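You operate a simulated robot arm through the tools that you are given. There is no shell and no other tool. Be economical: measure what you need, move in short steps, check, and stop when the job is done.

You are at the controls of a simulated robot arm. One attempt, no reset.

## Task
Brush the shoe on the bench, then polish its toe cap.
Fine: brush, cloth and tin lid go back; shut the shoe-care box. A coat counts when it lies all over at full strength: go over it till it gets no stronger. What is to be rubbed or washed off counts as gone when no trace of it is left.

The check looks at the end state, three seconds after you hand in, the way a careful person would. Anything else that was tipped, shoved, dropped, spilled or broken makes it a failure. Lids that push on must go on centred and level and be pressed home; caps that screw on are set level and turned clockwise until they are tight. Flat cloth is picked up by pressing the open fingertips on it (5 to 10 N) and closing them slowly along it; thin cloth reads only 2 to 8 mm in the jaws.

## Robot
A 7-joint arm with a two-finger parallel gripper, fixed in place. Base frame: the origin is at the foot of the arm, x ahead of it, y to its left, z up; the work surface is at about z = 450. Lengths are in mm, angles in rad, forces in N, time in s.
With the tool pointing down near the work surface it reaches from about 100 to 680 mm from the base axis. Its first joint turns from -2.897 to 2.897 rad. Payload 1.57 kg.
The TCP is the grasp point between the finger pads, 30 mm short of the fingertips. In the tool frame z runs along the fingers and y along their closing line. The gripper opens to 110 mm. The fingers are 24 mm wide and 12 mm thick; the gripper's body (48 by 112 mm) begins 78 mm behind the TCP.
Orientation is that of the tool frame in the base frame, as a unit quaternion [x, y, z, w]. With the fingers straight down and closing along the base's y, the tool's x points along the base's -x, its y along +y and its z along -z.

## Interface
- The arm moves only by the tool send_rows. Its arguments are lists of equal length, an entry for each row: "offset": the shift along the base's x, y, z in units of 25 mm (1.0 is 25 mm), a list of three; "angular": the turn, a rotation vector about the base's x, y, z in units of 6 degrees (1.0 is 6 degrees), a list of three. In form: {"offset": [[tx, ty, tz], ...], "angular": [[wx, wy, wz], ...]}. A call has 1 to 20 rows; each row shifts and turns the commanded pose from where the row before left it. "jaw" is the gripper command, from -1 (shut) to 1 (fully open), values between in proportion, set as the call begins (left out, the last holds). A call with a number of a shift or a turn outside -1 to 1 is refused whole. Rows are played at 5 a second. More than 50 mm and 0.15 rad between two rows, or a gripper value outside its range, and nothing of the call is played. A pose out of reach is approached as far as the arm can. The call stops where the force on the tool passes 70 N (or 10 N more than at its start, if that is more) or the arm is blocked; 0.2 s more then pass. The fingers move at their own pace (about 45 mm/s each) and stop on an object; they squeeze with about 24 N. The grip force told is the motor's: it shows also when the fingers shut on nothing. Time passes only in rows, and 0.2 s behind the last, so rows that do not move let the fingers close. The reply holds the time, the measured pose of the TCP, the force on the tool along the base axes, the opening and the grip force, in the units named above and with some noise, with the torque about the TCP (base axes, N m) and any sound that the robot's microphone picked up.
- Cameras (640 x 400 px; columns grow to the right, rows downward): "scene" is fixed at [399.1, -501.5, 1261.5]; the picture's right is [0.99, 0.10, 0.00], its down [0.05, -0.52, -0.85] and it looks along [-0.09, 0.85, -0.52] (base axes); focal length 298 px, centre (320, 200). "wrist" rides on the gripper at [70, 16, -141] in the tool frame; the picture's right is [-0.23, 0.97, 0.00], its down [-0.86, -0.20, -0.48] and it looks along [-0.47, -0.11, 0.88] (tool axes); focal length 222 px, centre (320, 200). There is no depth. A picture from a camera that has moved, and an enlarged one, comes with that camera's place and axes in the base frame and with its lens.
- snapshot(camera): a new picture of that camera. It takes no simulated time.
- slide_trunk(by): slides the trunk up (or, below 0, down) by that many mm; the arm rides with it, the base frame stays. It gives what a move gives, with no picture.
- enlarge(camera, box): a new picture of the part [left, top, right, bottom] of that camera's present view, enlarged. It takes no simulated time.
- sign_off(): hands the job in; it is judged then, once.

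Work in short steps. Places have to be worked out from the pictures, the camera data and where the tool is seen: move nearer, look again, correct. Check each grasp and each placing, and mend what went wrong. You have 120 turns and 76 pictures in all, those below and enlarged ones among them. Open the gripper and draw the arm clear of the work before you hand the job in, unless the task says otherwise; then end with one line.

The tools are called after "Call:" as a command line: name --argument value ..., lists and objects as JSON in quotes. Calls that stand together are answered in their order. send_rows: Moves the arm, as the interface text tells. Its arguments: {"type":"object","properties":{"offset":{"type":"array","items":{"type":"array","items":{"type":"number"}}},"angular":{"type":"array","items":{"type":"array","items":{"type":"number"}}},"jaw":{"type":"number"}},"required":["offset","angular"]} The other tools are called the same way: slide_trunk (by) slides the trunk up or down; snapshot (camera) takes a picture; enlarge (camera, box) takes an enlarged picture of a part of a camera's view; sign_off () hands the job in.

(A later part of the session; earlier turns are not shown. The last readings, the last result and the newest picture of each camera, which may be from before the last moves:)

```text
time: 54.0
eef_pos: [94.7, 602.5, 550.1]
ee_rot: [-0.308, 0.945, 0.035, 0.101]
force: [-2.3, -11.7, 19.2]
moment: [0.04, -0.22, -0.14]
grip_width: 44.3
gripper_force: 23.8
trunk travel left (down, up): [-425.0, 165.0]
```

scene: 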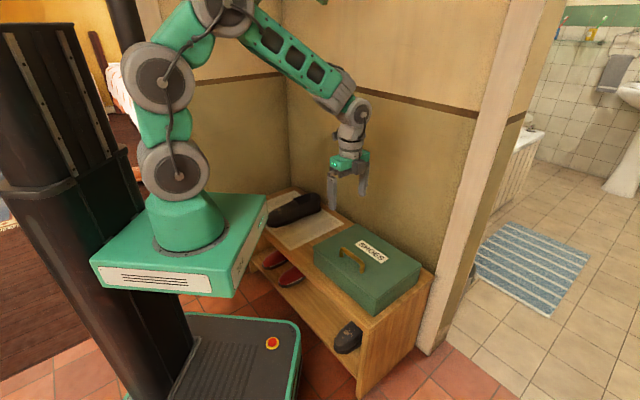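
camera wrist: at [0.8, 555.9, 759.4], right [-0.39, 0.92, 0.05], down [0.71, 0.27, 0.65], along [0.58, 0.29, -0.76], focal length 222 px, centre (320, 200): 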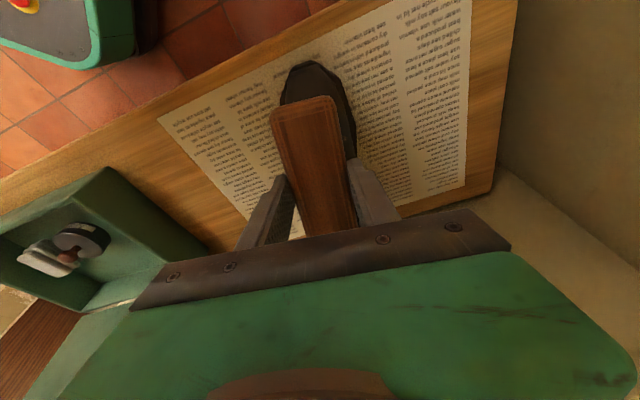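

Contact again. Now short cross strokes over the mud area.

Call:
send_rows --offset '[[0.2, -0.27, -0.02], [0.2, -0.27, -0.02], [-0.2, 0.27, 0.02], [-0.2, 0.27, 0.02], [-0.2, 0.27, -0.02], [-0.2, 0.27, -0.02], [-0.26, -0.19, -0.06], [0.2, -0.27, 0.02], [0.2, -0.27, 0.02], [0.2, -0.27, -0.02], [0.2, -0.27, -0.02], [-0.26, -0.19, -0.08], [-0.2, 0.27, 0.02], [-0.2, 0.27, 0.02], [-0.2, 0.27, -0.02], [-0.2, 0.27, -0.02], [0.2, -0.27, 0.02], [0.2, -0.27, 0.02]]' --angular '[[0, 0, 0], [0, 0, 0], [0, 0, 0], [0, 0, 0], [0, 0, 0], [0, 0, 0], [0, 0, 0], [0, 0, 0], [0, 0, 0], [0, 0, 0], [0, 0, 0], [0, 0, 0], [0, 0, 0], [0, 0, 0], [0, 0, 0], [0, 0, 0], [0, 0, 0], [0, 0, 0]]'

Call:
send_rows --offset '[[0, 0, 0.8], [-0.3, -0.3, 0.8], [-0.8, -0.8, 0.8], [-0.9, -0.9, 0.8], [-0.9, -0.9, 0.6]]' --angular '[[0, 0, 0], [0, 0, 0], [0, 0, 0], [0, 0, 0], [0, 0, 0]]'

Call:
snapshot --camera "wrist"

Call:
enlarge --camera "scene" --box '[220, 150, 320, 225]'

```text
time: 57.8
eef_pos: [80.8, 593.5, 544.2]
ee_rot: [-0.308, 0.945, 0.034, 0.1]
force: [0.1, 0.3, -0.5]
moment: [0.0, -0.02, 0.02]
grip_width: 44.9
gripper_force: 23.7
trunk travel left (down, up): [-425.0, 165.0]
```

```text
time: 59.0
eef_pos: [7.8, 519.7, 639.7]
ee_rot: [-0.307, 0.946, 0.034, 0.1]
force: [0.1, -0.5, -1.5]
moment: [0.03, 0.0, 0.01]
grip_width: 44.7
gripper_force: 23.8
trunk travel left (down, up): [-425.0, 165.0]
```

```text
42 pictures are left
camera wrist: at [-80.8, 474.9, 763.0], right [-0.39, 0.92, 0.05], down [0.71, 0.27, 0.65], along [0.58, 0.29, -0.76], focal length 222 px, centre (320, 200)
```

wrist: 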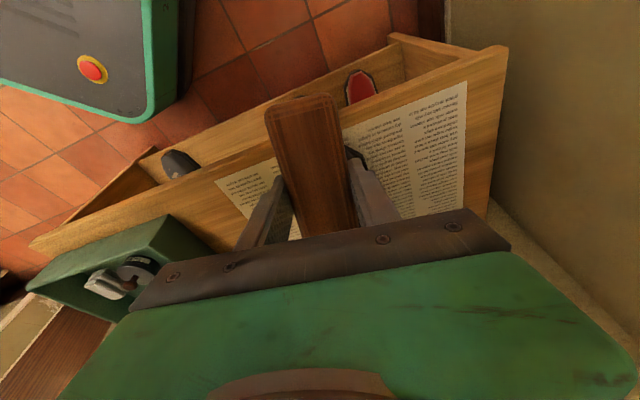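

```text
5.33 times, centred on (270, 188) of scene
camera zoom: at [399.1, -501.5, 1261.5], right [0.99, 0.1, 0.0], down [0.05, -0.52, -0.85], along [-0.09, 0.85, -0.52], focal length 1590 px, centre (587, 267)
```

zoom: 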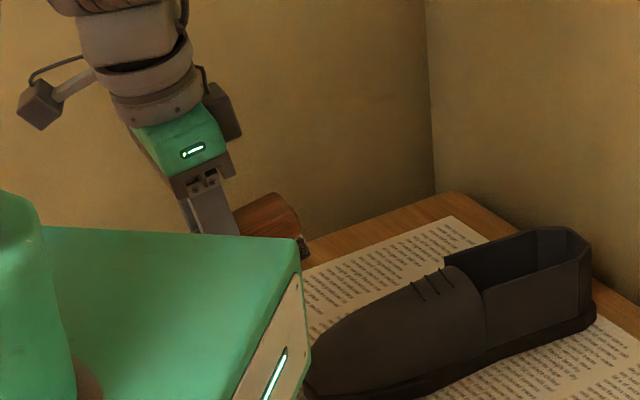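

The top looks clean from this side. I return to vertical tool beside the shoe, as before, where the wrist camera sees the toe well.

Call:
send_rows --offset '[[0.5, 0, 0.4], [0.8, 0, 0.3], [0.9, 0, 0], [0.9, 0.1, 0], [0.9, 0.1, 0], [0.9, 0.1, 0], [0.9, 0.1, 0], [0.9, 0, 0], [0, 0, 0]]' --angular '[[0, 0, 0], [0, 0, 0], [-0.4, 0.54, 0], [-0.4, 0.54, 0], [-0.4, 0.54, 0], [0, 0, 0.75], [0, 0, 0.75], [0, 0, 0], [0, 0, 0]]'

Call:
enlarge --camera "wrist" --box '[330, 20, 490, 180]'

Call:
enlarge --camera "scene" --box '[250, 170, 320, 230]'

```text
time: 61.0
eef_pos: [178.8, 529.1, 654.6]
ee_rot: [-0.384, 0.924, 0.0, 0.001]
force: [0.0, -0.1, -0.4]
moment: [0.01, -0.02, -0.03]
grip_width: 44.6
gripper_force: 24.2
trunk travel left (down, up): [-425.0, 165.0]
```

```text
2.50 times, centred on (410, 100) of wrist
camera zoom: at [117.7, 492.3, 795.7], right [-0.53, 0.85, 0.0], down [0.75, 0.46, 0.48], along [0.41, 0.25, -0.88], focal length 555 px, centre (95, 450)
```

zoom: 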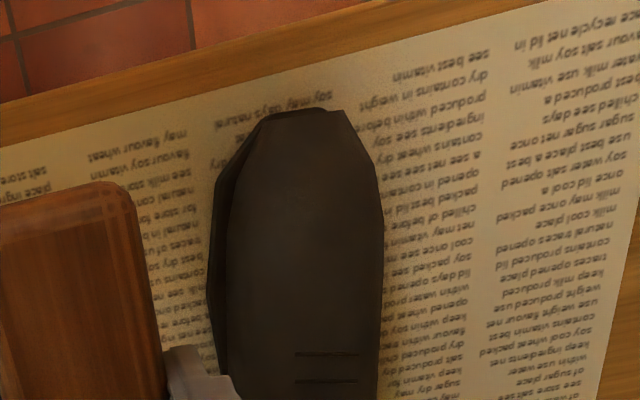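

```text
6.67 times, centred on (285, 200) of scene
camera zoom: at [399.1, -501.5, 1261.5], right [0.99, 0.1, 0.0], down [0.05, -0.52, -0.85], along [-0.09, 0.85, -0.52], focal length 1988 px, centre (553, 200)
```

zoom: 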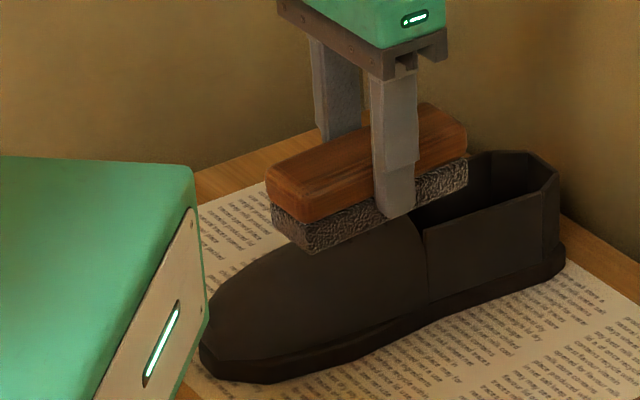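

A faint trace may remain near the middle; zoom in on it.

Call:
enlarge --camera "wrist" --box '[370, 60, 440, 130]'

```text
5.71 times, centred on (405, 95) of wrist
camera zoom: at [117.7, 492.3, 795.7], right [-0.53, 0.85, 0.0], down [0.75, 0.46, 0.48], along [0.41, 0.25, -0.88], focal length 1269 px, centre (-166, 800)
```

zoom: 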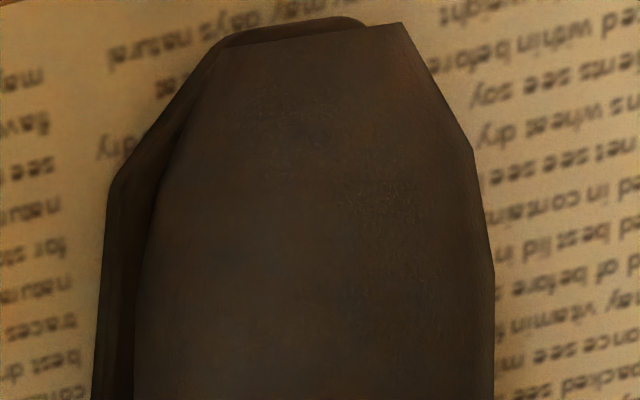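

To be safe I give it one more round of strokes, also further toward the tip, with a slight downward drift to keep pressure.

Call:
send_rows --offset '[[-0.7, 0.6, 0], [-0.7, 0.6, 0], [-0.7, 0.6, 0], [-0.7, 0.6, 0], [-0.55, 0.55, 0], [0, 0, -0.8], [0, 0, -0.9], [0, 0, -0.9], [0, 0, -0.9], [0, 0, -0.4], [0, 0, -0.15], [0, 0, 0]]' --angular '[[0, 0, -0.75], [0, 0, -0.75], [0.4, -0.54, 0], [0.4, -0.54, 0], [0.4, -0.54, 0], [0, 0, 0], [0, 0, 0], [0, 0, 0], [0, 0, 0], [0, 0, 0], [0, 0, 0], [0, 0, 0]]'

Call:
send_rows --offset '[[0, 0, -0.1], [0, 0, -0.1], [0, 0, 0]]' --angular '[[0, 0, 0], [0, 0, 0], [0, 0, 0]]'

```text
time: 63.6
eef_pos: [93.3, 604.9, 554.6]
ee_rot: [-0.307, 0.946, 0.033, 0.1]
force: [-0.3, 0.2, -0.9]
moment: [0.0, 0.02, 0.01]
grip_width: 44.6
gripper_force: 24.0
trunk travel left (down, up): [-425.0, 165.0]
```

```text
time: 64.4
eef_pos: [93.9, 604.6, 550.6]
ee_rot: [-0.308, 0.946, 0.034, 0.1]
force: [-0.7, 0.1, -1.1]
moment: [-0.01, 0.02, 0.03]
grip_width: 44.5
gripper_force: 24.2
trunk travel left (down, up): [-425.0, 165.0]
```

Call:
send_rows --offset '[[0, 0, -0.12], [0, 0, -0.12], [0, 0, 0]]' --angular '[[0, 0, 0], [0, 0, 0], [0, 0, 0]]'

Call:
send_rows --offset '[[-0.32, -0.24, -0.1], [-0.32, -0.24, -0.1], [-0.32, -0.24, -0.12], [0.32, 0.24, 0.08], [0.32, 0.24, 0.07], [0.32, 0.24, 0.07], [0.2, -0.27, -0.04], [0.2, -0.27, -0.04], [-0.32, -0.24, -0.1], [-0.32, -0.24, -0.1], [-0.32, -0.24, -0.12], [0.32, 0.24, 0.08], [0.32, 0.24, 0.07], [0.32, 0.24, 0.07]]' --angular '[[0, 0, 0], [0, 0, 0], [0, 0, 0], [0, 0, 0], [0, 0, 0], [0, 0, 0], [0, 0, 0], [0, 0, 0], [0, 0, 0], [0, 0, 0], [0, 0, 0], [0, 0, 0], [0, 0, 0], [0, 0, 0]]'

Call:
send_rows --offset '[[-0.2, 0.27, 0.08], [-0.2, 0.27, 0.06], [-0.2, 0.27, -0.04], [-0.2, 0.27, -0.04], [-0.32, -0.24, -0.1], [-0.32, -0.24, -0.1], [-0.32, -0.24, -0.12], [0.32, 0.24, 0.08], [0.32, 0.24, 0.07], [0.32, 0.24, 0.07]]' --angular '[[0, 0, 0], [0, 0, 0], [0, 0, 0], [0, 0, 0], [0, 0, 0], [0, 0, 0], [0, 0, 0], [0, 0, 0], [0, 0, 0], [0, 0, 0]]'

```text
time: 65.2
eef_pos: [93.4, 605.4, 544.9]
ee_rot: [-0.308, 0.945, 0.036, 0.101]
force: [-0.3, -11.1, 21.6]
moment: [-0.34, 0.08, -0.05]
grip_width: 44.5
gripper_force: 24.2
trunk travel left (down, up): [-425.0, 165.0]
```

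```text
time: 68.2
eef_pos: [103.1, 590.8, 536.3]
ee_rot: [-0.307, 0.946, 0.033, 0.1]
force: [-8.2, -7.2, 8.2]
moment: [-0.27, 0.58, 0.31]
grip_width: 44.7
gripper_force: 23.7
trunk travel left (down, up): [-425.0, 165.0]
```

```text
time: 70.4
eef_pos: [83.0, 615.6, 536.3]
ee_rot: [-0.307, 0.946, 0.034, 0.1]
force: [0.8, -0.3, -0.7]
moment: [-0.01, -0.02, 0.0]
grip_width: 44.6
gripper_force: 23.8
trunk travel left (down, up): [-425.0, 165.0]
```

Brush has slid up somewhat in the fingers, enough brushing. Lift and return to the viewing pose.

Call:
send_rows --offset '[[0, 0, 0.9], [0, 0, 0.9], [0, 0, 0.9], [0, 0, 0.9], [0.7, -0.6, 0.6], [0.7, -0.6, 0.55], [0.8, -0.7, 0], [0.8, -0.7, 0], [0.8, -0.7, 0], [0, 0, 0]]' --angular '[[0, 0, 0], [0, 0, 0], [0, 0, 0], [-0.4, 0.54, 0], [-0.4, 0.54, 0], [-0.4, 0.54, 0], [0, 0, 0.75], [0, 0, 0.75], [0, 0, 0], [0, 0, 0]]'

Call:
enlarge --camera "wrist" --box '[360, 50, 460, 150]'

Call:
enlarge --camera "scene" --box '[230, 150, 330, 225]'

```text
time: 72.6
eef_pos: [179.3, 534.3, 654.8]
ee_rot: [-0.384, 0.923, 0.0, 0.0]
force: [0.3, 0.0, -1.0]
moment: [0.07, 0.0, 0.0]
grip_width: 44.5
gripper_force: 24.3
trunk travel left (down, up): [-425.0, 165.0]
```

```text
4.00 times, centred on (410, 100) of wrist
camera zoom: at [117.9, 496.8, 794.9], right [-0.53, 0.85, 0.0], down [0.75, 0.46, 0.48], along [0.41, 0.25, -0.88], focal length 888 px, centre (-40, 600)
```

zoom: 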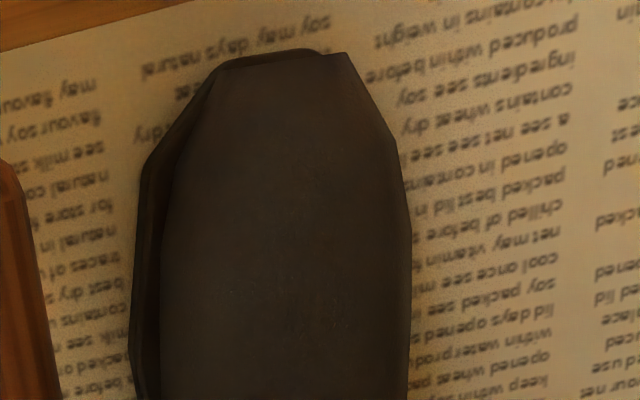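

```text
5.33 times, centred on (280, 188) of scene
camera zoom: at [399.1, -501.5, 1261.5], right [0.99, 0.1, 0.0], down [0.05, -0.52, -0.85], along [-0.09, 0.85, -0.52], focal length 1590 px, centre (533, 267)
```

zoom: 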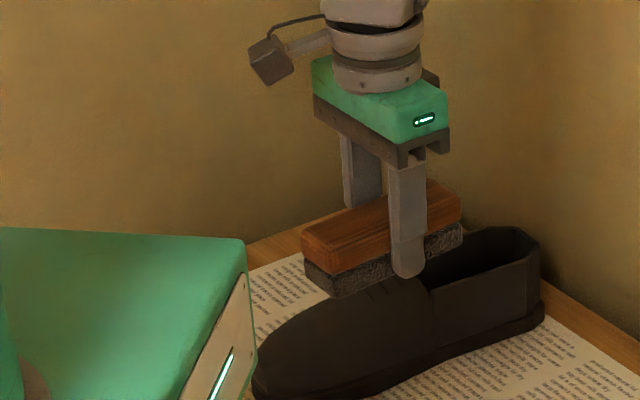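

The toe is clean. I carry the brush back above its spot in the box and lower to z≈520.

Call:
send_rows --offset '[[0.89, -0.616, 0], [0.89, -0.616, 0], [0.89, -0.616, 0], [0.89, -0.616, 0], [0.89, -0.616, 0], [0.89, -0.616, 0], [0.89, -0.616, 0], [0.89, -0.616, 0], [0.89, -0.616, 0], [0.89, -0.616, 0], [0, 0, -0.9], [0, 0, -0.9], [0, 0, -0.9], [0, 0, -0.9], [0, 0, -0.9], [0, 0, -0.8]]' --angular '[[0, 0, 0], [0, 0, 0], [0, 0, 0], [0, 0, 0], [0, 0, 0], [0, 0, 0], [0, 0, 0], [0, 0, 0], [0, 0, 0], [0, 0, 0], [0, 0, 0], [0, 0, 0], [0, 0, 0], [0, 0, 0], [0, 0, 0], [0, 0, 0]]'

Call:
enlarge --camera "scene" --box '[300, 190, 440, 295]'

```text
time: 76.0
eef_pos: [401.7, 381.0, 522.3]
ee_rot: [-0.382, 0.924, 0.0, 0.001]
force: [-0.2, 0.1, -0.6]
moment: [0.01, 0.01, 0.04]
grip_width: 44.7
gripper_force: 24.0
trunk travel left (down, up): [-425.0, 165.0]
```

```text
3.81 times, centred on (370, 242) of scene
camera zoom: at [399.1, -501.5, 1261.5], right [0.99, 0.1, 0.0], down [0.05, -0.52, -0.85], along [-0.09, 0.85, -0.52], focal length 1136 px, centre (130, 38)
```

zoom: 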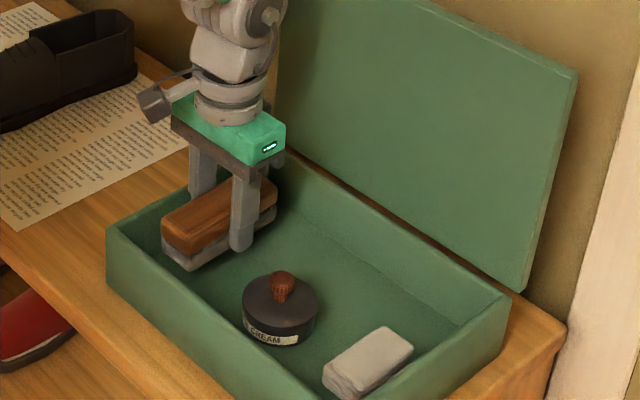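

Now lower gently until the floor is felt.

Call:
send_rows --offset '[[0, 0, -0.2], [0, 0, -0.2], [0, 0, -0.15], [0, 0, 0]]' --angular '[[0, 0, 0], [0, 0, 0], [0, 0, 0], [0, 0, 0]]'

Call:
send_rows --offset '[[0, 0, -0.1], [0, 0, -0.1], [0, 0, 0]]' --angular '[[0, 0, 0], [0, 0, 0], [0, 0, 0]]'

```text
time: 77.0
eef_pos: [400.3, 383.6, 508.2]
ee_rot: [-0.382, 0.924, 0.0, 0.0]
force: [0.2, -0.6, -1.0]
moment: [0.01, 0.01, -0.01]
grip_width: 44.7
gripper_force: 24.5
trunk travel left (down, up): [-425.0, 165.0]
```

```text
time: 77.8
eef_pos: [400.6, 381.5, 503.5]
ee_rot: [-0.383, 0.924, 0.0, 0.0]
force: [-0.7, -0.2, -0.4]
moment: [0.03, -0.01, 0.01]
grip_width: 44.6
gripper_force: 24.3
trunk travel left (down, up): [-425.0, 165.0]
```

Call:
send_rows --offset '[[0, 0, -0.12], [0, 0, -0.12], [0, 0, 0]]' --angular '[[0, 0, 0], [0, 0, 0], [0, 0, 0]]'

Call:
enlarge --camera "scene" --box '[300, 190, 440, 295]'

```text
time: 78.6
eef_pos: [400.0, 382.0, 497.6]
ee_rot: [-0.383, 0.924, 0.001, 0.0]
force: [0.3, 0.1, -0.2]
moment: [0.01, -0.01, -0.01]
grip_width: 44.6
gripper_force: 24.8
trunk travel left (down, up): [-425.0, 165.0]
```

```text
3.81 times, centred on (370, 242) of scene
camera zoom: at [399.1, -501.5, 1261.5], right [0.99, 0.1, 0.0], down [0.05, -0.52, -0.85], along [-0.09, 0.85, -0.52], focal length 1136 px, centre (130, 38)
```

zoom: 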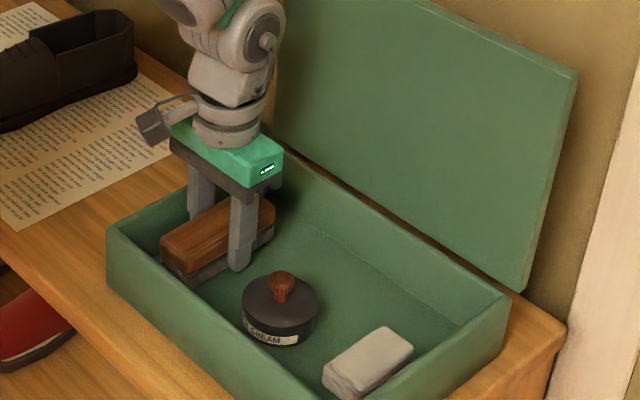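

A few millimetres more.

Call:
send_rows --offset '[[0, 0, -0.12], [0, 0, -0.12], [0, 0, 0]]' --angular '[[0, 0, 0], [0, 0, 0], [0, 0, 0]]'

```text
time: 79.4
eef_pos: [399.3, 381.2, 492.6]
ee_rot: [-0.384, 0.924, 0.0, 0.0]
force: [-2.4, 0.3, 10.7]
moment: [-0.51, 0.53, -0.06]
grip_width: 44.9
gripper_force: 24.5
trunk travel left (down, up): [-425.0, 165.0]
```

Floor felt (10 N). I release with a modest opening and rise clear.

Call:
send_rows --offset '[[0, 0, 0], [0, 0, 0], [0, 0, 0]]' --angular '[[0, 0, 0], [0, 0, 0], [0, 0, 0]]' --jaw 0.02

Call:
send_rows --offset '[[0, 0, 0.5], [0, 0, 0.8], [0, 0, 0.9], [0, 0, 0.9], [0, 0, 0.9], [0.3, -0.3, 0.9], [0.8, -0.8, 0.4], [0.8, -0.8, 0], [0.4, -0.6, 0]]' --angular '[[0, 0, 0], [0, 0, 0], [0, 0, 0], [0, 0, 0], [0, 0, 0], [0, 0, 0], [0, 0, 0], [0, 0, 0], [0, 0, 0]]'

Call:
snapshot --camera "wrist"

Call:
enlarge --camera "scene" --box '[300, 190, 440, 295]'

```text
time: 80.2
eef_pos: [399.8, 381.7, 490.6]
ee_rot: [-0.382, 0.924, 0.0, 0.001]
force: [0.0, -1.0, -1.8]
moment: [-0.02, -0.03, -0.01]
grip_width: 55.0
gripper_force: 0.0
trunk travel left (down, up): [-425.0, 165.0]
```

```text
time: 82.2
eef_pos: [458.2, 321.8, 624.4]
ee_rot: [-0.384, 0.923, 0.0, 0.0]
force: [0.3, -0.6, -1.0]
moment: [0.02, 0.03, 0.02]
grip_width: 56.1
gripper_force: 0.0
trunk travel left (down, up): [-425.0, 165.0]
```

```text
33 pictures are left
camera wrist: at [397.4, 284.3, 764.7], right [-0.53, 0.85, 0.0], down [0.75, 0.46, 0.48], along [0.41, 0.25, -0.88], focal length 222 px, centre (320, 200)
```

wrist: 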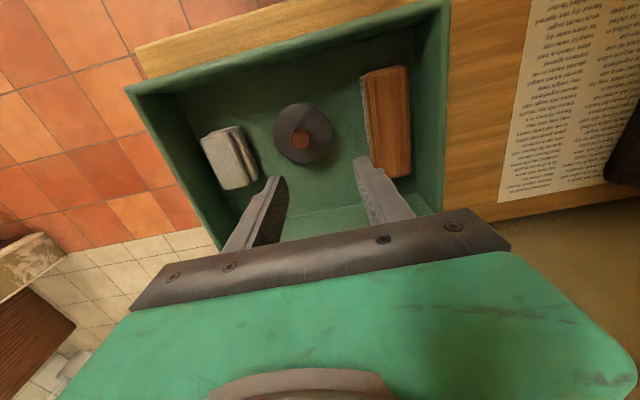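

```text
3.81 times, centred on (370, 242) of scene
camera zoom: at [399.1, -501.5, 1261.5], right [0.99, 0.1, 0.0], down [0.05, -0.52, -0.85], along [-0.09, 0.85, -0.52], focal length 1136 px, centre (130, 38)
```

zoom: 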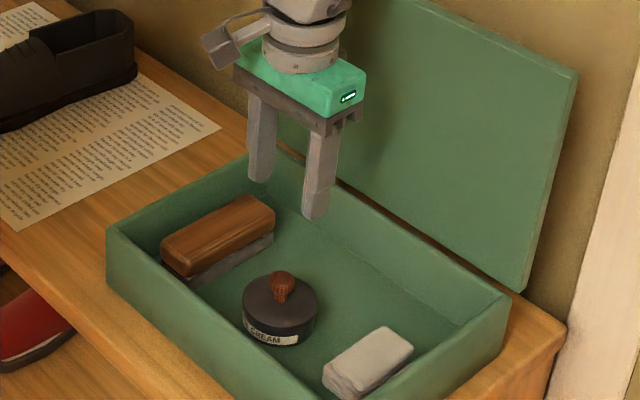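

Brush back in place. The lid knob is at about (460, 297), from z 495 to 530. I lower onto the knob and close.

Call:
send_rows --offset '[[0.07, -0.5, 0], [0, -0.5, -0.3], [0, 0, -0.8], [0, 0, -0.8], [0, 0, -0.8], [0, 0, -0.8], [0, 0, -0.2], [0, 0, 0]]' --angular '[[0, 0, 0], [0, 0, 0], [0, 0, 0], [0, 0, 0], [0, 0, 0], [0, 0, 0], [0, 0, 0], [0, 0, 0]]'

Call:
enlarge --camera "scene" --box '[310, 200, 430, 290]'

```text
time: 84.0
eef_pos: [460.0, 293.8, 533.8]
ee_rot: [-0.383, 0.924, 0.001, 0.001]
force: [0.2, -0.9, -0.3]
moment: [0.0, 0.02, 0.02]
grip_width: 55.9
gripper_force: 0.1
trunk travel left (down, up): [-425.0, 165.0]
```

```text
4.44 times, centred on (370, 245) of scene
camera zoom: at [399.1, -501.5, 1261.5], right [0.99, 0.1, 0.0], down [0.05, -0.52, -0.85], along [-0.09, 0.85, -0.52], focal length 1325 px, centre (98, 0)
```

zoom: 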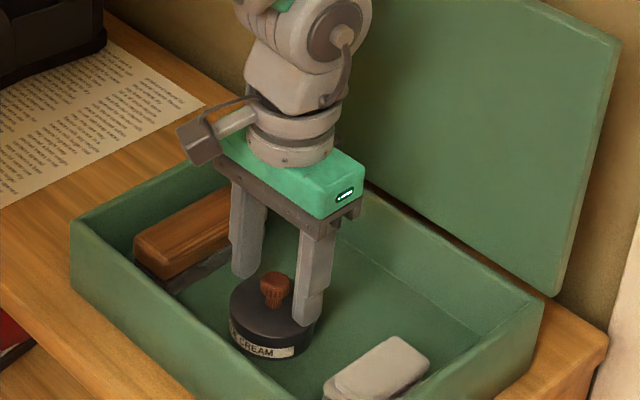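

The fingers straddle the knob. I lower 4 mm, adjust slightly and close.

Call:
send_rows --offset '[[0.06, 0.06, -0.1], [0, 0, -0.08], [0, 0, 0]]' --angular '[[0, 0, 0], [0, 0, 0], [0, 0, 0]]'

Call:
send_rows --offset '[[0, 0, 0], [0, 0, 0], [0, 0, 0], [0, 0, 0], [0, 0, 0]]' --angular '[[0, 0, 0], [0, 0, 0], [0, 0, 0], [0, 0, 0], [0, 0, 0]]' --jaw -1

Call:
enlarge --camera "scene" --box '[330, 220, 410, 280]'

```text
time: 84.8
eef_pos: [461.8, 295.4, 527.8]
ee_rot: [-0.383, 0.924, 0.0, 0.0]
force: [-0.3, -0.2, 0.4]
moment: [0.0, 0.01, 0.0]
grip_width: 56.1
gripper_force: 0.1
trunk travel left (down, up): [-425.0, 165.0]
```

```text
time: 86.0
eef_pos: [460.7, 295.1, 527.9]
ee_rot: [-0.382, 0.924, 0.0, 0.0]
force: [-0.1, 0.2, 0.2]
moment: [0.0, 0.02, 0.0]
grip_width: 22.6
gripper_force: 24.3
trunk travel left (down, up): [-425.0, 165.0]
heard: snap
```

```text
6.67 times, centred on (370, 250) of scene
camera zoom: at [399.1, -501.5, 1261.5], right [0.99, 0.1, 0.0], down [0.05, -0.52, -0.85], along [-0.09, 0.85, -0.52], focal length 1988 px, centre (-13, -133)
```

zoom: 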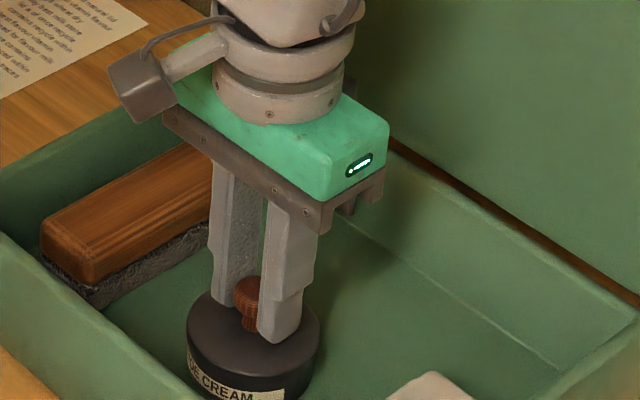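

Knob gripped at 22.6 mm (a snap was heard). I pull straight up slowly.

Call:
send_rows --offset '[[0, 0, 0.1], [0, 0, 0.1], [0, 0, 0.2], [0, 0, 0.2], [0, 0, 0.2], [0, 0, 0.4]]' --angular '[[0, 0, 0], [0, 0, 0], [0, 0, 0], [0, 0, 0], [0, 0, 0], [0, 0, 0]]'

Call:
enlarge --camera "scene" --box '[310, 200, 430, 290]'

```text
time: 87.4
eef_pos: [460.3, 295.4, 556.8]
ee_rot: [-0.383, 0.924, 0.0, 0.001]
force: [-0.7, 0.1, -0.1]
moment: [-0.02, -0.04, 0.02]
grip_width: 22.2
gripper_force: 23.8
trunk travel left (down, up): [-425.0, 165.0]
```

```text
4.44 times, centred on (370, 245) of scene
camera zoom: at [399.1, -501.5, 1261.5], right [0.99, 0.1, 0.0], down [0.05, -0.52, -0.85], along [-0.09, 0.85, -0.52], focal length 1325 px, centre (98, 0)
```

zoom: 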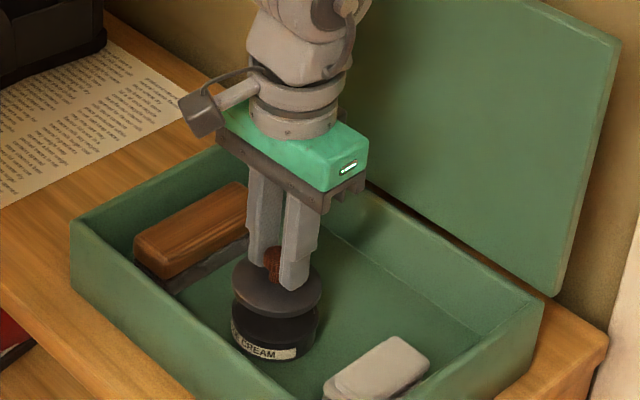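

The lid came off cleanly, tin stayed. I set the lid on the free box floor behind the tin, about (522, 360).

Call:
send_rows --offset '[[0, 0, 0.5], [0.62, 0.65, 0.3], [0.62, 0.65, 0], [0.62, 0.65, 0], [0.62, 0.65, 0], [0, 0, -0.6], [0, 0, -0.8], [0, 0, -0.6], [0, 0, -0.4], [0, 0, 0]]' --angular '[[0, 0, 0], [0, 0, 0], [0, 0, 0], [0, 0, 0], [0, 0, 0], [0, 0, 0], [0, 0, 0], [0, 0, 0], [0, 0, 0], [0, 0, 0]]'

Call:
enlarge --camera "scene" --box '[310, 190, 430, 280]'

```text
time: 89.6
eef_pos: [523.5, 360.9, 517.6]
ee_rot: [-0.383, 0.924, 0.0, 0.0]
force: [0.2, 0.4, -0.3]
moment: [-0.01, 0.02, 0.01]
grip_width: 22.1
gripper_force: 23.9
trunk travel left (down, up): [-425.0, 165.0]
```

```text
4.44 times, centred on (370, 235) of scene
camera zoom: at [399.1, -501.5, 1261.5], right [0.99, 0.1, 0.0], down [0.05, -0.52, -0.85], along [-0.09, 0.85, -0.52], focal length 1325 px, centre (98, 44)
```

zoom: 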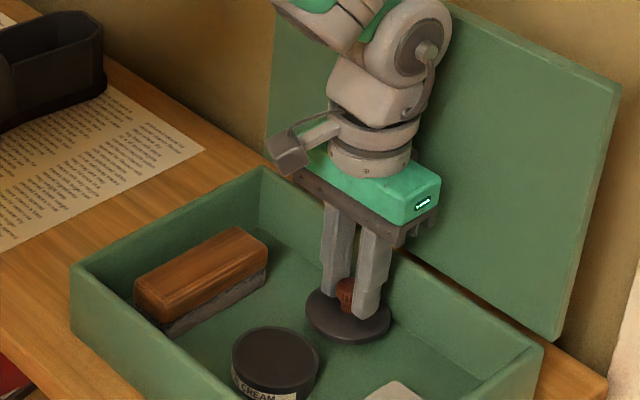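

Still just above the floor; lowering until contact.

Call:
send_rows --offset '[[0, 0, -0.2], [0, 0, -0.15], [0, 0, -0.1], [0, 0, 0]]' --angular '[[0, 0, 0], [0, 0, 0], [0, 0, 0], [0, 0, 0]]'

Call:
send_rows --offset '[[0, 0, -0.1], [0, 0, -0.06], [0, 0, 0]]' --angular '[[0, 0, 0], [0, 0, 0], [0, 0, 0]]'

```text
time: 90.6
eef_pos: [523.0, 360.4, 505.5]
ee_rot: [-0.383, 0.924, 0.0, 0.0]
force: [-0.6, 0.0, -0.5]
moment: [0.02, -0.04, -0.01]
grip_width: 22.3
gripper_force: 24.2
trunk travel left (down, up): [-425.0, 165.0]
```

```text
time: 91.4
eef_pos: [523.3, 360.4, 504.1]
ee_rot: [-0.384, 0.923, 0.001, 0.002]
force: [-4.7, -1.6, 12.1]
moment: [-0.12, 0.18, 0.02]
grip_width: 22.3
gripper_force: 24.1
trunk travel left (down, up): [-425.0, 165.0]
```

The lid rests on the floor. Release and rise, then go above the cloth.

Call:
send_rows --offset '[[0, 0, 0], [0, 0, 0], [0, 0, 0]]' --angular '[[0, 0, 0], [0, 0, 0], [0, 0, 0]]' --jaw -0.1

Call:
send_rows --offset '[[0, 0, 0.5], [0, 0, 0.8], [0, 0, 0.9], [0, 0, 0.9], [0.2, -0.8, 0.9], [0.1, -0.8, 0.5], [0.1, -0.8, 0], [0, -0.8, 0], [0, -0.6, 0]]' --angular '[[0, 0, 0], [0, 0, 0], [0, 0, 0], [0, 0, 0], [0, 0, 0], [0, 0, 0], [0, 0, 0], [0, 0, 0], [0, 0, 0]]'

Call:
snapshot --camera "wrist"

Call:
enlarge --camera "scene" --box '[320, 210, 440, 300]'

```text
time: 92.2
eef_pos: [522.3, 361.0, 501.7]
ee_rot: [-0.382, 0.924, 0.0, 0.0]
force: [0.8, 0.2, 0.3]
moment: [-0.02, -0.03, -0.01]
grip_width: 49.6
gripper_force: 0.0
trunk travel left (down, up): [-425.0, 165.0]
```

```text
time: 94.2
eef_pos: [533.0, 263.3, 614.4]
ee_rot: [-0.382, 0.924, 0.0, 0.0]
force: [0.1, -0.1, 0.6]
moment: [0.01, -0.01, 0.04]
grip_width: 49.7
gripper_force: 0.0
trunk travel left (down, up): [-425.0, 165.0]
```

```text
27 pictures are left
camera wrist: at [471.6, 225.9, 755.0], right [-0.53, 0.85, 0.0], down [0.75, 0.46, 0.48], along [0.41, 0.25, -0.88], focal length 222 px, centre (320, 200)
```

wrist: 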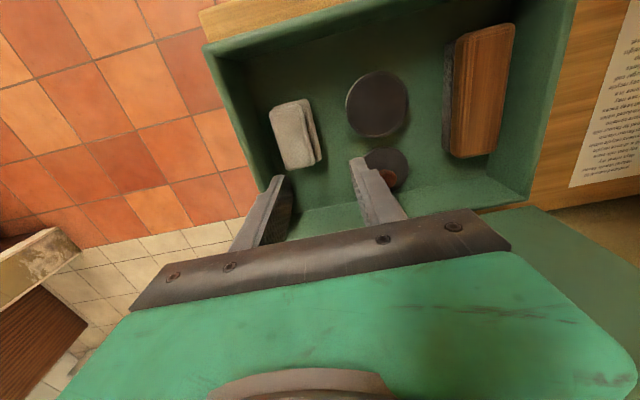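

```text
4.44 times, centred on (380, 255) of scene
camera zoom: at [399.1, -501.5, 1261.5], right [0.99, 0.1, 0.0], down [0.05, -0.52, -0.85], along [-0.09, 0.85, -0.52], focal length 1325 px, centre (53, -44)
```

zoom: 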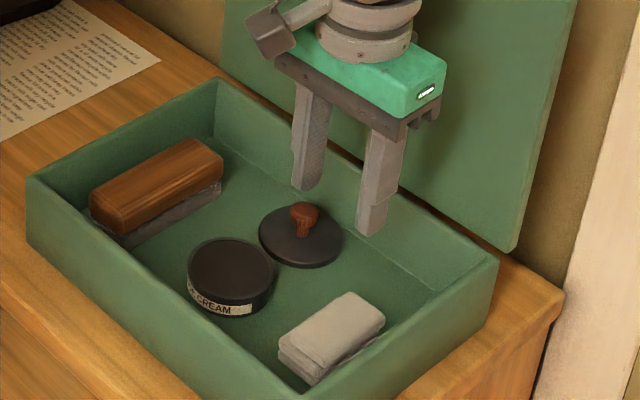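

The cloth is a folded pad. I zoom in on it to fix its position.

Call:
enlarge --camera "wrist" --box '[250, 80, 350, 180]'

Call:
enlarge --camera "scene" --box '[370, 265, 420, 302]'

```text
4.00 times, centred on (300, 130) of wrist
camera zoom: at [471.6, 225.9, 755.0], right [-0.53, 0.85, 0.0], down [0.75, 0.46, 0.48], along [0.41, 0.25, -0.88], focal length 888 px, centre (400, 480)
```

zoom: 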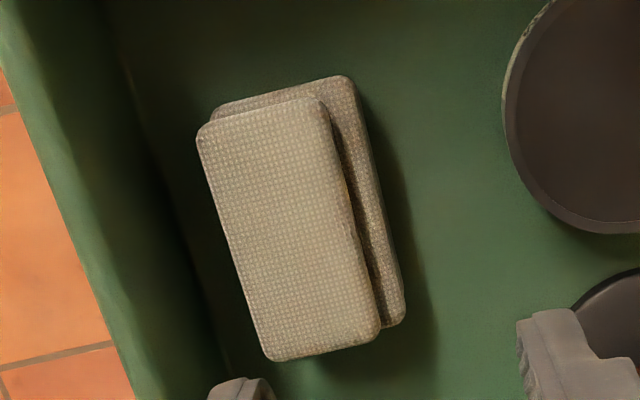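

```text
10.81 times, centred on (395, 284) of scene
camera zoom: at [399.1, -501.5, 1261.5], right [0.99, 0.1, 0.0], down [0.05, -0.52, -0.85], along [-0.09, 0.85, -0.52], focal length 3223 px, centre (-491, -703)
```

zoom: 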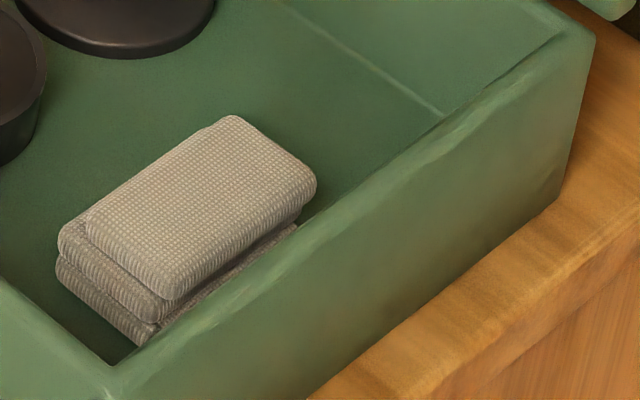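

The pad is about 68 × 40 mm, centre (540, 234), top z≈490. I descend around it with tips to z≈475 and close.

Call:
send_rows --offset '[[0.15, -0.57, 0], [0.14, -0.57, 0], [0, 0, -0.8], [0, 0, -0.8], [0, 0, -0.8], [0, 0, -0.7], [0, 0, -0.7], [0, 0, -0.6], [0, 0, 0]]' --angular '[[0, 0, 0], [0, 0, 0], [0, 0, 0], [0, 0, 0], [0, 0, 0], [0, 0, 0], [0, 0, 0], [0, 0, 0], [0, 0, 0]]' --jaw -0.13

Call:
send_rows --offset '[[0, 0, 0], [0, 0, 0], [0, 0, 0], [0, 0, 0]]' --angular '[[0, 0, 0], [0, 0, 0], [0, 0, 0], [0, 0, 0]]' --jaw -1

Call:
enlarge --camera "scene" --box '[330, 220, 440, 302]'

```text
time: 96.2
eef_pos: [541.6, 236.8, 503.9]
ee_rot: [-0.383, 0.924, 0.001, 0.0]
force: [0.1, 0.4, -0.1]
moment: [-0.01, -0.03, -0.02]
grip_width: 48.0
gripper_force: 0.0
trunk travel left (down, up): [-425.0, 165.0]
```

```text
time: 97.2
eef_pos: [541.1, 236.8, 503.7]
ee_rot: [-0.384, 0.923, -0.001, 0.0]
force: [0.4, -0.1, -0.5]
moment: [0.02, 0.0, 0.0]
grip_width: 44.8
gripper_force: 23.7
trunk travel left (down, up): [-425.0, 165.0]
```

```text
4.88 times, centred on (385, 261) of scene
camera zoom: at [399.1, -501.5, 1261.5], right [0.99, 0.1, 0.0], down [0.05, -0.52, -0.85], along [-0.09, 0.85, -0.52], focal length 1454 px, centre (3, -98)
```

zoom: 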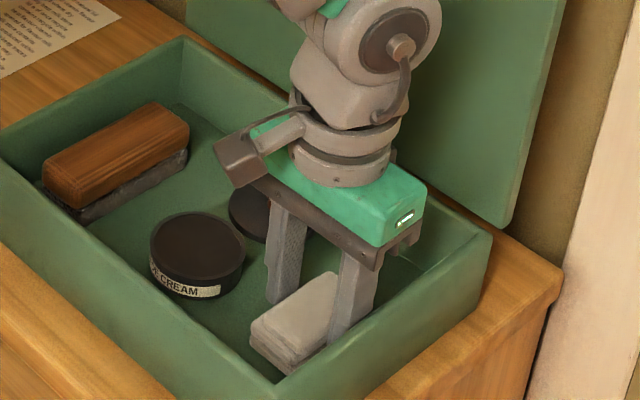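

Pad held. I lift it and carry it over the open tin at (461, 295).

Call:
send_rows --offset '[[0, 0, 0.5], [0, 0, 0.8], [0, 0, 0.9], [0, 0, 0.7], [-0.64, 0.47, 0], [-0.64, 0.47, 0], [-0.64, 0.47, 0], [-0.64, 0.47, 0], [-0.64, 0.47, 0], [0, 0, -0.6], [0, 0, -0.6], [0, 0, 0]]' --angular '[[0, 0, 0], [0, 0, 0], [0, 0, 0], [0, 0, 0], [0, 0, 0], [0, 0, 0], [0, 0, 0], [0, 0, 0], [0, 0, 0], [0, 0, 0], [0, 0, 0], [0, 0, 0]]'

Call:
enlarge --camera "scene" --box '[320, 210, 430, 292]'

```text
time: 99.8
eef_pos: [461.2, 295.6, 547.6]
ee_rot: [-0.382, 0.924, 0.001, 0.0]
force: [-0.3, 0.4, 0.0]
moment: [0.0, -0.03, -0.01]
grip_width: 44.7
gripper_force: 24.1
trunk travel left (down, up): [-425.0, 165.0]
```

```text
4.88 times, centred on (375, 251) of scene
camera zoom: at [399.1, -501.5, 1261.5], right [0.99, 0.1, 0.0], down [0.05, -0.52, -0.85], along [-0.09, 0.85, -0.52], focal length 1454 px, centre (52, -49)
```

zoom: 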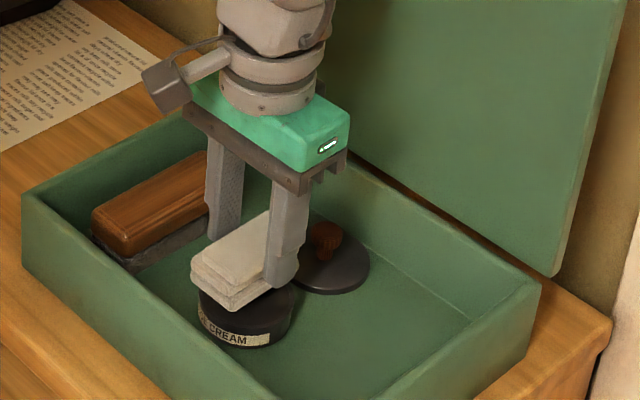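

Pad centred over the tin. Lower until it touches the cream.

Call:
send_rows --offset '[[0, 0, -0.16], [0, 0, -0.16], [0, 0, -0.1], [0, 0, 0]]' --angular '[[0, 0, 0], [0, 0, 0], [0, 0, 0], [0, 0, 0]]'

Call:
send_rows --offset '[[0, 0, -0.1], [0, 0, -0.1], [0, 0, 0]]' --angular '[[0, 0, 0], [0, 0, 0], [0, 0, 0]]'

```text
time: 100.8
eef_pos: [461.4, 295.8, 536.9]
ee_rot: [-0.383, 0.924, 0.0, 0.0]
force: [0.5, -0.1, -0.3]
moment: [0.01, 0.0, 0.0]
grip_width: 44.7
gripper_force: 23.8
trunk travel left (down, up): [-425.0, 165.0]
```

```text
time: 101.6
eef_pos: [460.2, 296.8, 532.1]
ee_rot: [-0.383, 0.924, 0.0, 0.001]
force: [0.1, 0.3, -0.2]
moment: [0.02, 0.01, -0.01]
grip_width: 44.7
gripper_force: 23.9
trunk travel left (down, up): [-425.0, 165.0]
```

Call:
send_rows --offset '[[0, 0, -0.1], [0, 0, -0.1], [0, 0, 0]]' --angular '[[0, 0, 0], [0, 0, 0], [0, 0, 0]]'

Call:
send_rows --offset '[[0, 0, -0.08], [0, 0, -0.08], [0, 0, 0]]' --angular '[[0, 0, 0], [0, 0, 0], [0, 0, 0]]'

```text
time: 102.4
eef_pos: [460.4, 295.0, 528.2]
ee_rot: [-0.382, 0.924, 0.001, 0.002]
force: [-2.9, -5.0, 19.8]
moment: [-0.31, 0.23, -0.02]
grip_width: 44.9
gripper_force: 24.0
trunk travel left (down, up): [-425.0, 165.0]
```

```text
time: 103.2
eef_pos: [460.5, 296.7, 524.6]
ee_rot: [-0.383, 0.924, 0.002, 0.003]
force: [-0.8, -1.3, 33.9]
moment: [0.03, -0.01, 0.01]
grip_width: 44.7
gripper_force: 24.1
trunk travel left (down, up): [-425.0, 165.0]
```

Pressed into the cream with 34 N. I lift and carry the pad to above the toe cap with the same yaw and tilt as before.

Call:
send_rows --offset '[[0, 0, 0.4], [0, 0, 0.8], [0, 0, 1], [0, 0, 1], [0, 0, 1], [0, 0, 0.9], [-0.96, 0.73, 0], [-0.96, 0.73, 0], [-0.96, 0.73, 0], [-0.96, 0.73, 0], [-0.96, 0.73, 0], [-0.96, 0.73, 0], [-0.96, 0.73, 0], [-0.96, 0.73, 0], [-0.96, 0.73, 0], [-0.96, 0.73, 0]]' --angular '[[0, 0, 0], [0, 0, 0], [0, 0, 0], [0, 0, 0], [0, 0, 0], [0, 0, 0], [0, 0, 0], [0, 0, 0], [0, 0, 0], [0, 0, 0], [0, 0, 0], [0, 0, 0], [0, 0, 0], [0, 0, 0], [0, 0, 0], [0, 0, 0]]'

Call:
send_rows --offset '[[-0.96, 0.73, 0], [-0.96, 0.73, 0], [-0.96, 0.73, 0], [-0.96, 0.73, 0], [-0.96, 0.73, 0], [-0.56, 0.43, 0], [0, 0, -0.6], [0, 0, -0.8], [0, 0, -0.8], [0, 0, -0.6], [0, 0, 0]]' --angular '[[0, 0, -0.75], [0, 0, -0.75], [0.4, -0.54, 0], [0.4, -0.54, 0], [0.4, -0.54, 0], [0, 0, 0], [0, 0, 0], [0, 0, 0], [0, 0, 0], [0, 0, 0], [0, 0, 0]]'

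Call:
enlarge --camera "scene" --box '[220, 150, 320, 225]'

```text
time: 106.6
eef_pos: [221.5, 477.7, 651.2]
ee_rot: [-0.384, 0.923, -0.001, 0.0]
force: [0.1, 0.1, -0.5]
moment: [-0.04, 0.04, -0.01]
grip_width: 44.7
gripper_force: 24.4
trunk travel left (down, up): [-425.0, 165.0]
```

```text
time: 109.0
eef_pos: [87.7, 579.5, 577.4]
ee_rot: [-0.308, 0.946, 0.034, 0.1]
force: [0.3, 0.6, 0.3]
moment: [-0.03, 0.01, -0.04]
grip_width: 44.8
gripper_force: 24.1
trunk travel left (down, up): [-425.0, 165.0]
```

```text
5.33 times, centred on (270, 188) of scene
camera zoom: at [399.1, -501.5, 1261.5], right [0.99, 0.1, 0.0], down [0.05, -0.52, -0.85], along [-0.09, 0.85, -0.52], focal length 1590 px, centre (587, 267)
```

zoom: 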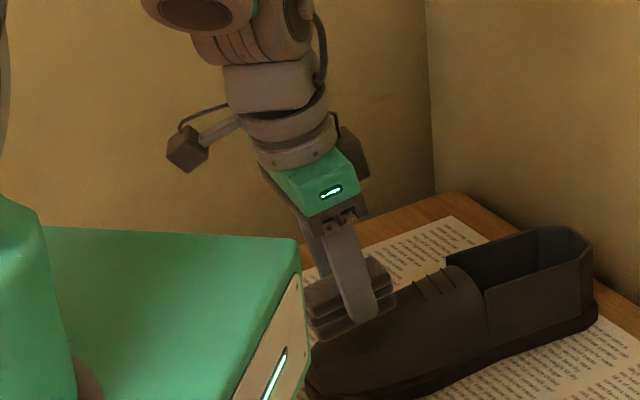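

The pad is above the toe. I shift slightly and lower until it touches.

Call:
send_rows --offset '[[-0.25, 0.4, -0.3], [0, 0, -0.3], [0, 0, -0.3], [0, 0, -0.2], [0, 0, 0]]' --angular '[[0, 0, 0], [0, 0, 0], [0, 0, 0], [0, 0, 0], [0, 0, 0]]'

Call:
send_rows --offset '[[0, 0, -0.12], [0, 0, -0.12], [0, 0, 0]]' --angular '[[0, 0, 0], [0, 0, 0], [0, 0, 0]]'

Call:
send_rows --offset '[[0, 0, -0.12], [0, 0, -0.12], [0, 0, 0]]' --angular '[[0, 0, 0], [0, 0, 0], [0, 0, 0]]'

```text
time: 110.2
eef_pos: [79.2, 589.6, 550.7]
ee_rot: [-0.307, 0.946, 0.033, 0.1]
force: [-0.5, -0.1, -0.4]
moment: [0.02, 0.01, -0.02]
grip_width: 44.7
gripper_force: 24.5
trunk travel left (down, up): [-425.0, 165.0]
```

```text
time: 111.0
eef_pos: [81.6, 588.4, 545.1]
ee_rot: [-0.306, 0.946, 0.032, 0.1]
force: [-0.3, 0.2, -0.9]
moment: [-0.03, 0.0, 0.02]
grip_width: 44.9
gripper_force: 23.8
trunk travel left (down, up): [-425.0, 165.0]
```

```text
time: 111.8
eef_pos: [80.1, 589.6, 541.2]
ee_rot: [-0.308, 0.945, 0.036, 0.101]
force: [-3.1, -9.1, 17.2]
moment: [0.22, -0.45, -0.21]
grip_width: 44.8
gripper_force: 23.8
trunk travel left (down, up): [-425.0, 165.0]
```

Contact at 17 N. I rub across and along over the toe cap.

Call:
send_rows --offset '[[0.24, -0.32, -0.03], [0.24, -0.32, -0.06], [-0.24, 0.32, 0.06], [-0.24, 0.32, 0.02], [-0.24, 0.32, -0.03], [-0.24, 0.32, -0.06], [-0.32, -0.24, -0.1], [0.24, -0.32, 0.06], [0.24, -0.32, 0.02], [0.24, -0.32, -0.03], [0.24, -0.32, -0.06], [-0.32, -0.24, -0.12], [-0.24, 0.32, 0.06], [-0.24, 0.32, 0.02], [-0.24, 0.32, -0.03], [-0.24, 0.32, -0.06], [0.24, -0.32, 0.05], [0.24, -0.32, 0.02], [0.32, 0.24, 0.08], [0.32, 0.24, 0.08]]' --angular '[[0, 0, 0], [0, 0, 0], [0, 0, 0], [0, 0, 0], [0, 0, 0], [0, 0, 0], [0, 0, 0], [0, 0, 0], [0, 0, 0], [0, 0, 0], [0, 0, 0], [0, 0, 0], [0, 0, 0], [0, 0, 0], [0, 0, 0], [0, 0, 0], [0, 0, 0], [0, 0, 0], [0, 0, 0], [0, 0, 0]]'

Call:
send_rows --offset '[[0.32, 0.24, 0.4], [0.3, -0.3, 0.9], [0.9, -0.7, 0.9], [0.9, -0.7, 0.9], [0.9, -0.7, 0.9], [0.9, -0.5, 0.3], [0, 0, 0]]' --angular '[[0, 0, 0], [0, 0, 0], [-0.4, 0.54, 0], [-0.4, 0.54, 0], [-0.4, 0.54, 0], [0, 0, 0.75], [0, 0, 0.75]]'

Call:
enlarge --camera "wrist" --box '[320, 20, 480, 180]'

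Call:
enlarge --camera "scene" --box '[220, 150, 320, 225]'

```text
time: 116.0
eef_pos: [79.7, 589.3, 538.8]
ee_rot: [-0.307, 0.946, 0.035, 0.1]
force: [-2.8, -1.1, 2.1]
moment: [-0.07, 0.2, 0.04]
grip_width: 44.6
gripper_force: 23.5
trunk travel left (down, up): [-425.0, 165.0]
```

```text
time: 117.6
eef_pos: [184.3, 523.1, 644.7]
ee_rot: [-0.383, 0.924, 0.0, 0.0]
force: [-0.1, 0.6, -0.8]
moment: [0.0, 0.01, 0.0]
grip_width: 44.9
gripper_force: 24.0
trunk travel left (down, up): [-425.0, 165.0]
```

```text
2.50 times, centred on (400, 100) of wrist
camera zoom: at [123.5, 486.0, 785.7], right [-0.53, 0.85, 0.0], down [0.74, 0.46, 0.48], along [0.41, 0.25, -0.88], focal length 555 px, centre (120, 450)
```

zoom: 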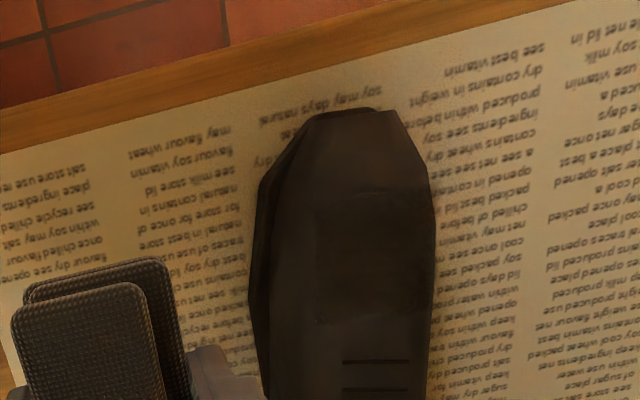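

```text
5.33 times, centred on (270, 188) of scene
camera zoom: at [399.1, -501.5, 1261.5], right [0.99, 0.1, 0.0], down [0.05, -0.52, -0.85], along [-0.09, 0.85, -0.52], focal length 1590 px, centre (587, 267)
```

zoom: 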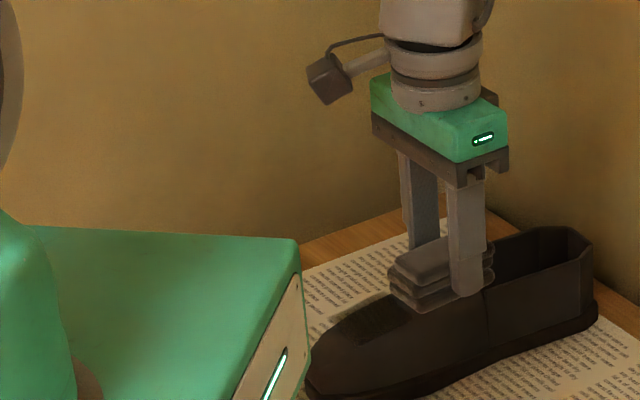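

A darker coat patch is visible but sits behind the very front. Zoom in to see its outline.

Call:
enlarge --camera "wrist" --box '[370, 55, 460, 155]'

```text
4.00 times, centred on (415, 105) of wrist
camera zoom: at [123.5, 486.0, 785.7], right [-0.53, 0.85, 0.0], down [0.74, 0.46, 0.48], along [0.41, 0.25, -0.88], focal length 888 px, centre (-60, 580)
```

zoom: 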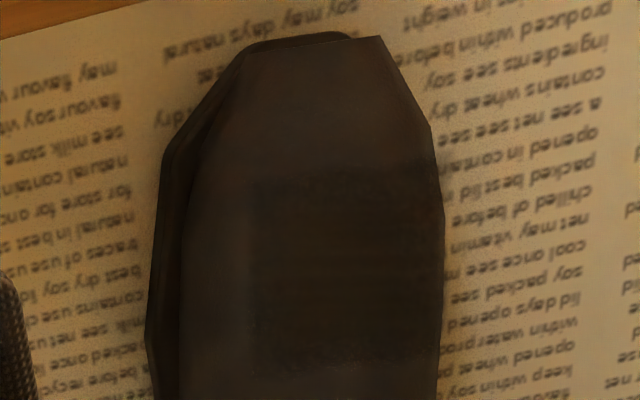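

The coat seems confined to a ~55 mm patch centred at about (99, 615) (where the mud was), with a weaker rear edge. I rub again centred there, a bit farther back.

Call:
send_rows --offset '[[-0.75, 0.69, 0], [-0.75, 0.69, 0], [-0.75, 0.69, 0], [-0.75, 0.69, 0], [-0.74, 0.68, 0], [0, 0, -0.8], [0, 0, -0.9], [0, 0, -0.9], [0, 0, -0.8], [0, 0, -0.4], [0, 0, 0]]' --angular '[[0, 0, -0.75], [0, 0, -0.75], [0.4, -0.54, 0], [0.4, -0.54, 0], [0.4, -0.54, 0], [0, 0, 0], [0, 0, 0], [0, 0, 0], [0, 0, 0], [0, 0, 0], [0, 0, 0]]'

Call:
send_rows --offset '[[0, 0, -0.12], [0, 0, -0.12], [0, 0, 0]]' --angular '[[0, 0, 0], [0, 0, 0], [0, 0, 0]]'

```text
time: 120.0
eef_pos: [91.7, 610.7, 551.0]
ee_rot: [-0.307, 0.946, 0.035, 0.1]
force: [0.9, 0.2, -1.3]
moment: [0.03, 0.01, -0.01]
grip_width: 44.9
gripper_force: 23.8
trunk travel left (down, up): [-425.0, 165.0]
```

```text
time: 120.8
eef_pos: [90.2, 610.3, 544.2]
ee_rot: [-0.307, 0.946, 0.034, 0.101]
force: [-0.5, -2.8, 7.0]
moment: [-0.17, 0.0, -0.04]
grip_width: 44.8
gripper_force: 23.6
trunk travel left (down, up): [-425.0, 165.0]
```

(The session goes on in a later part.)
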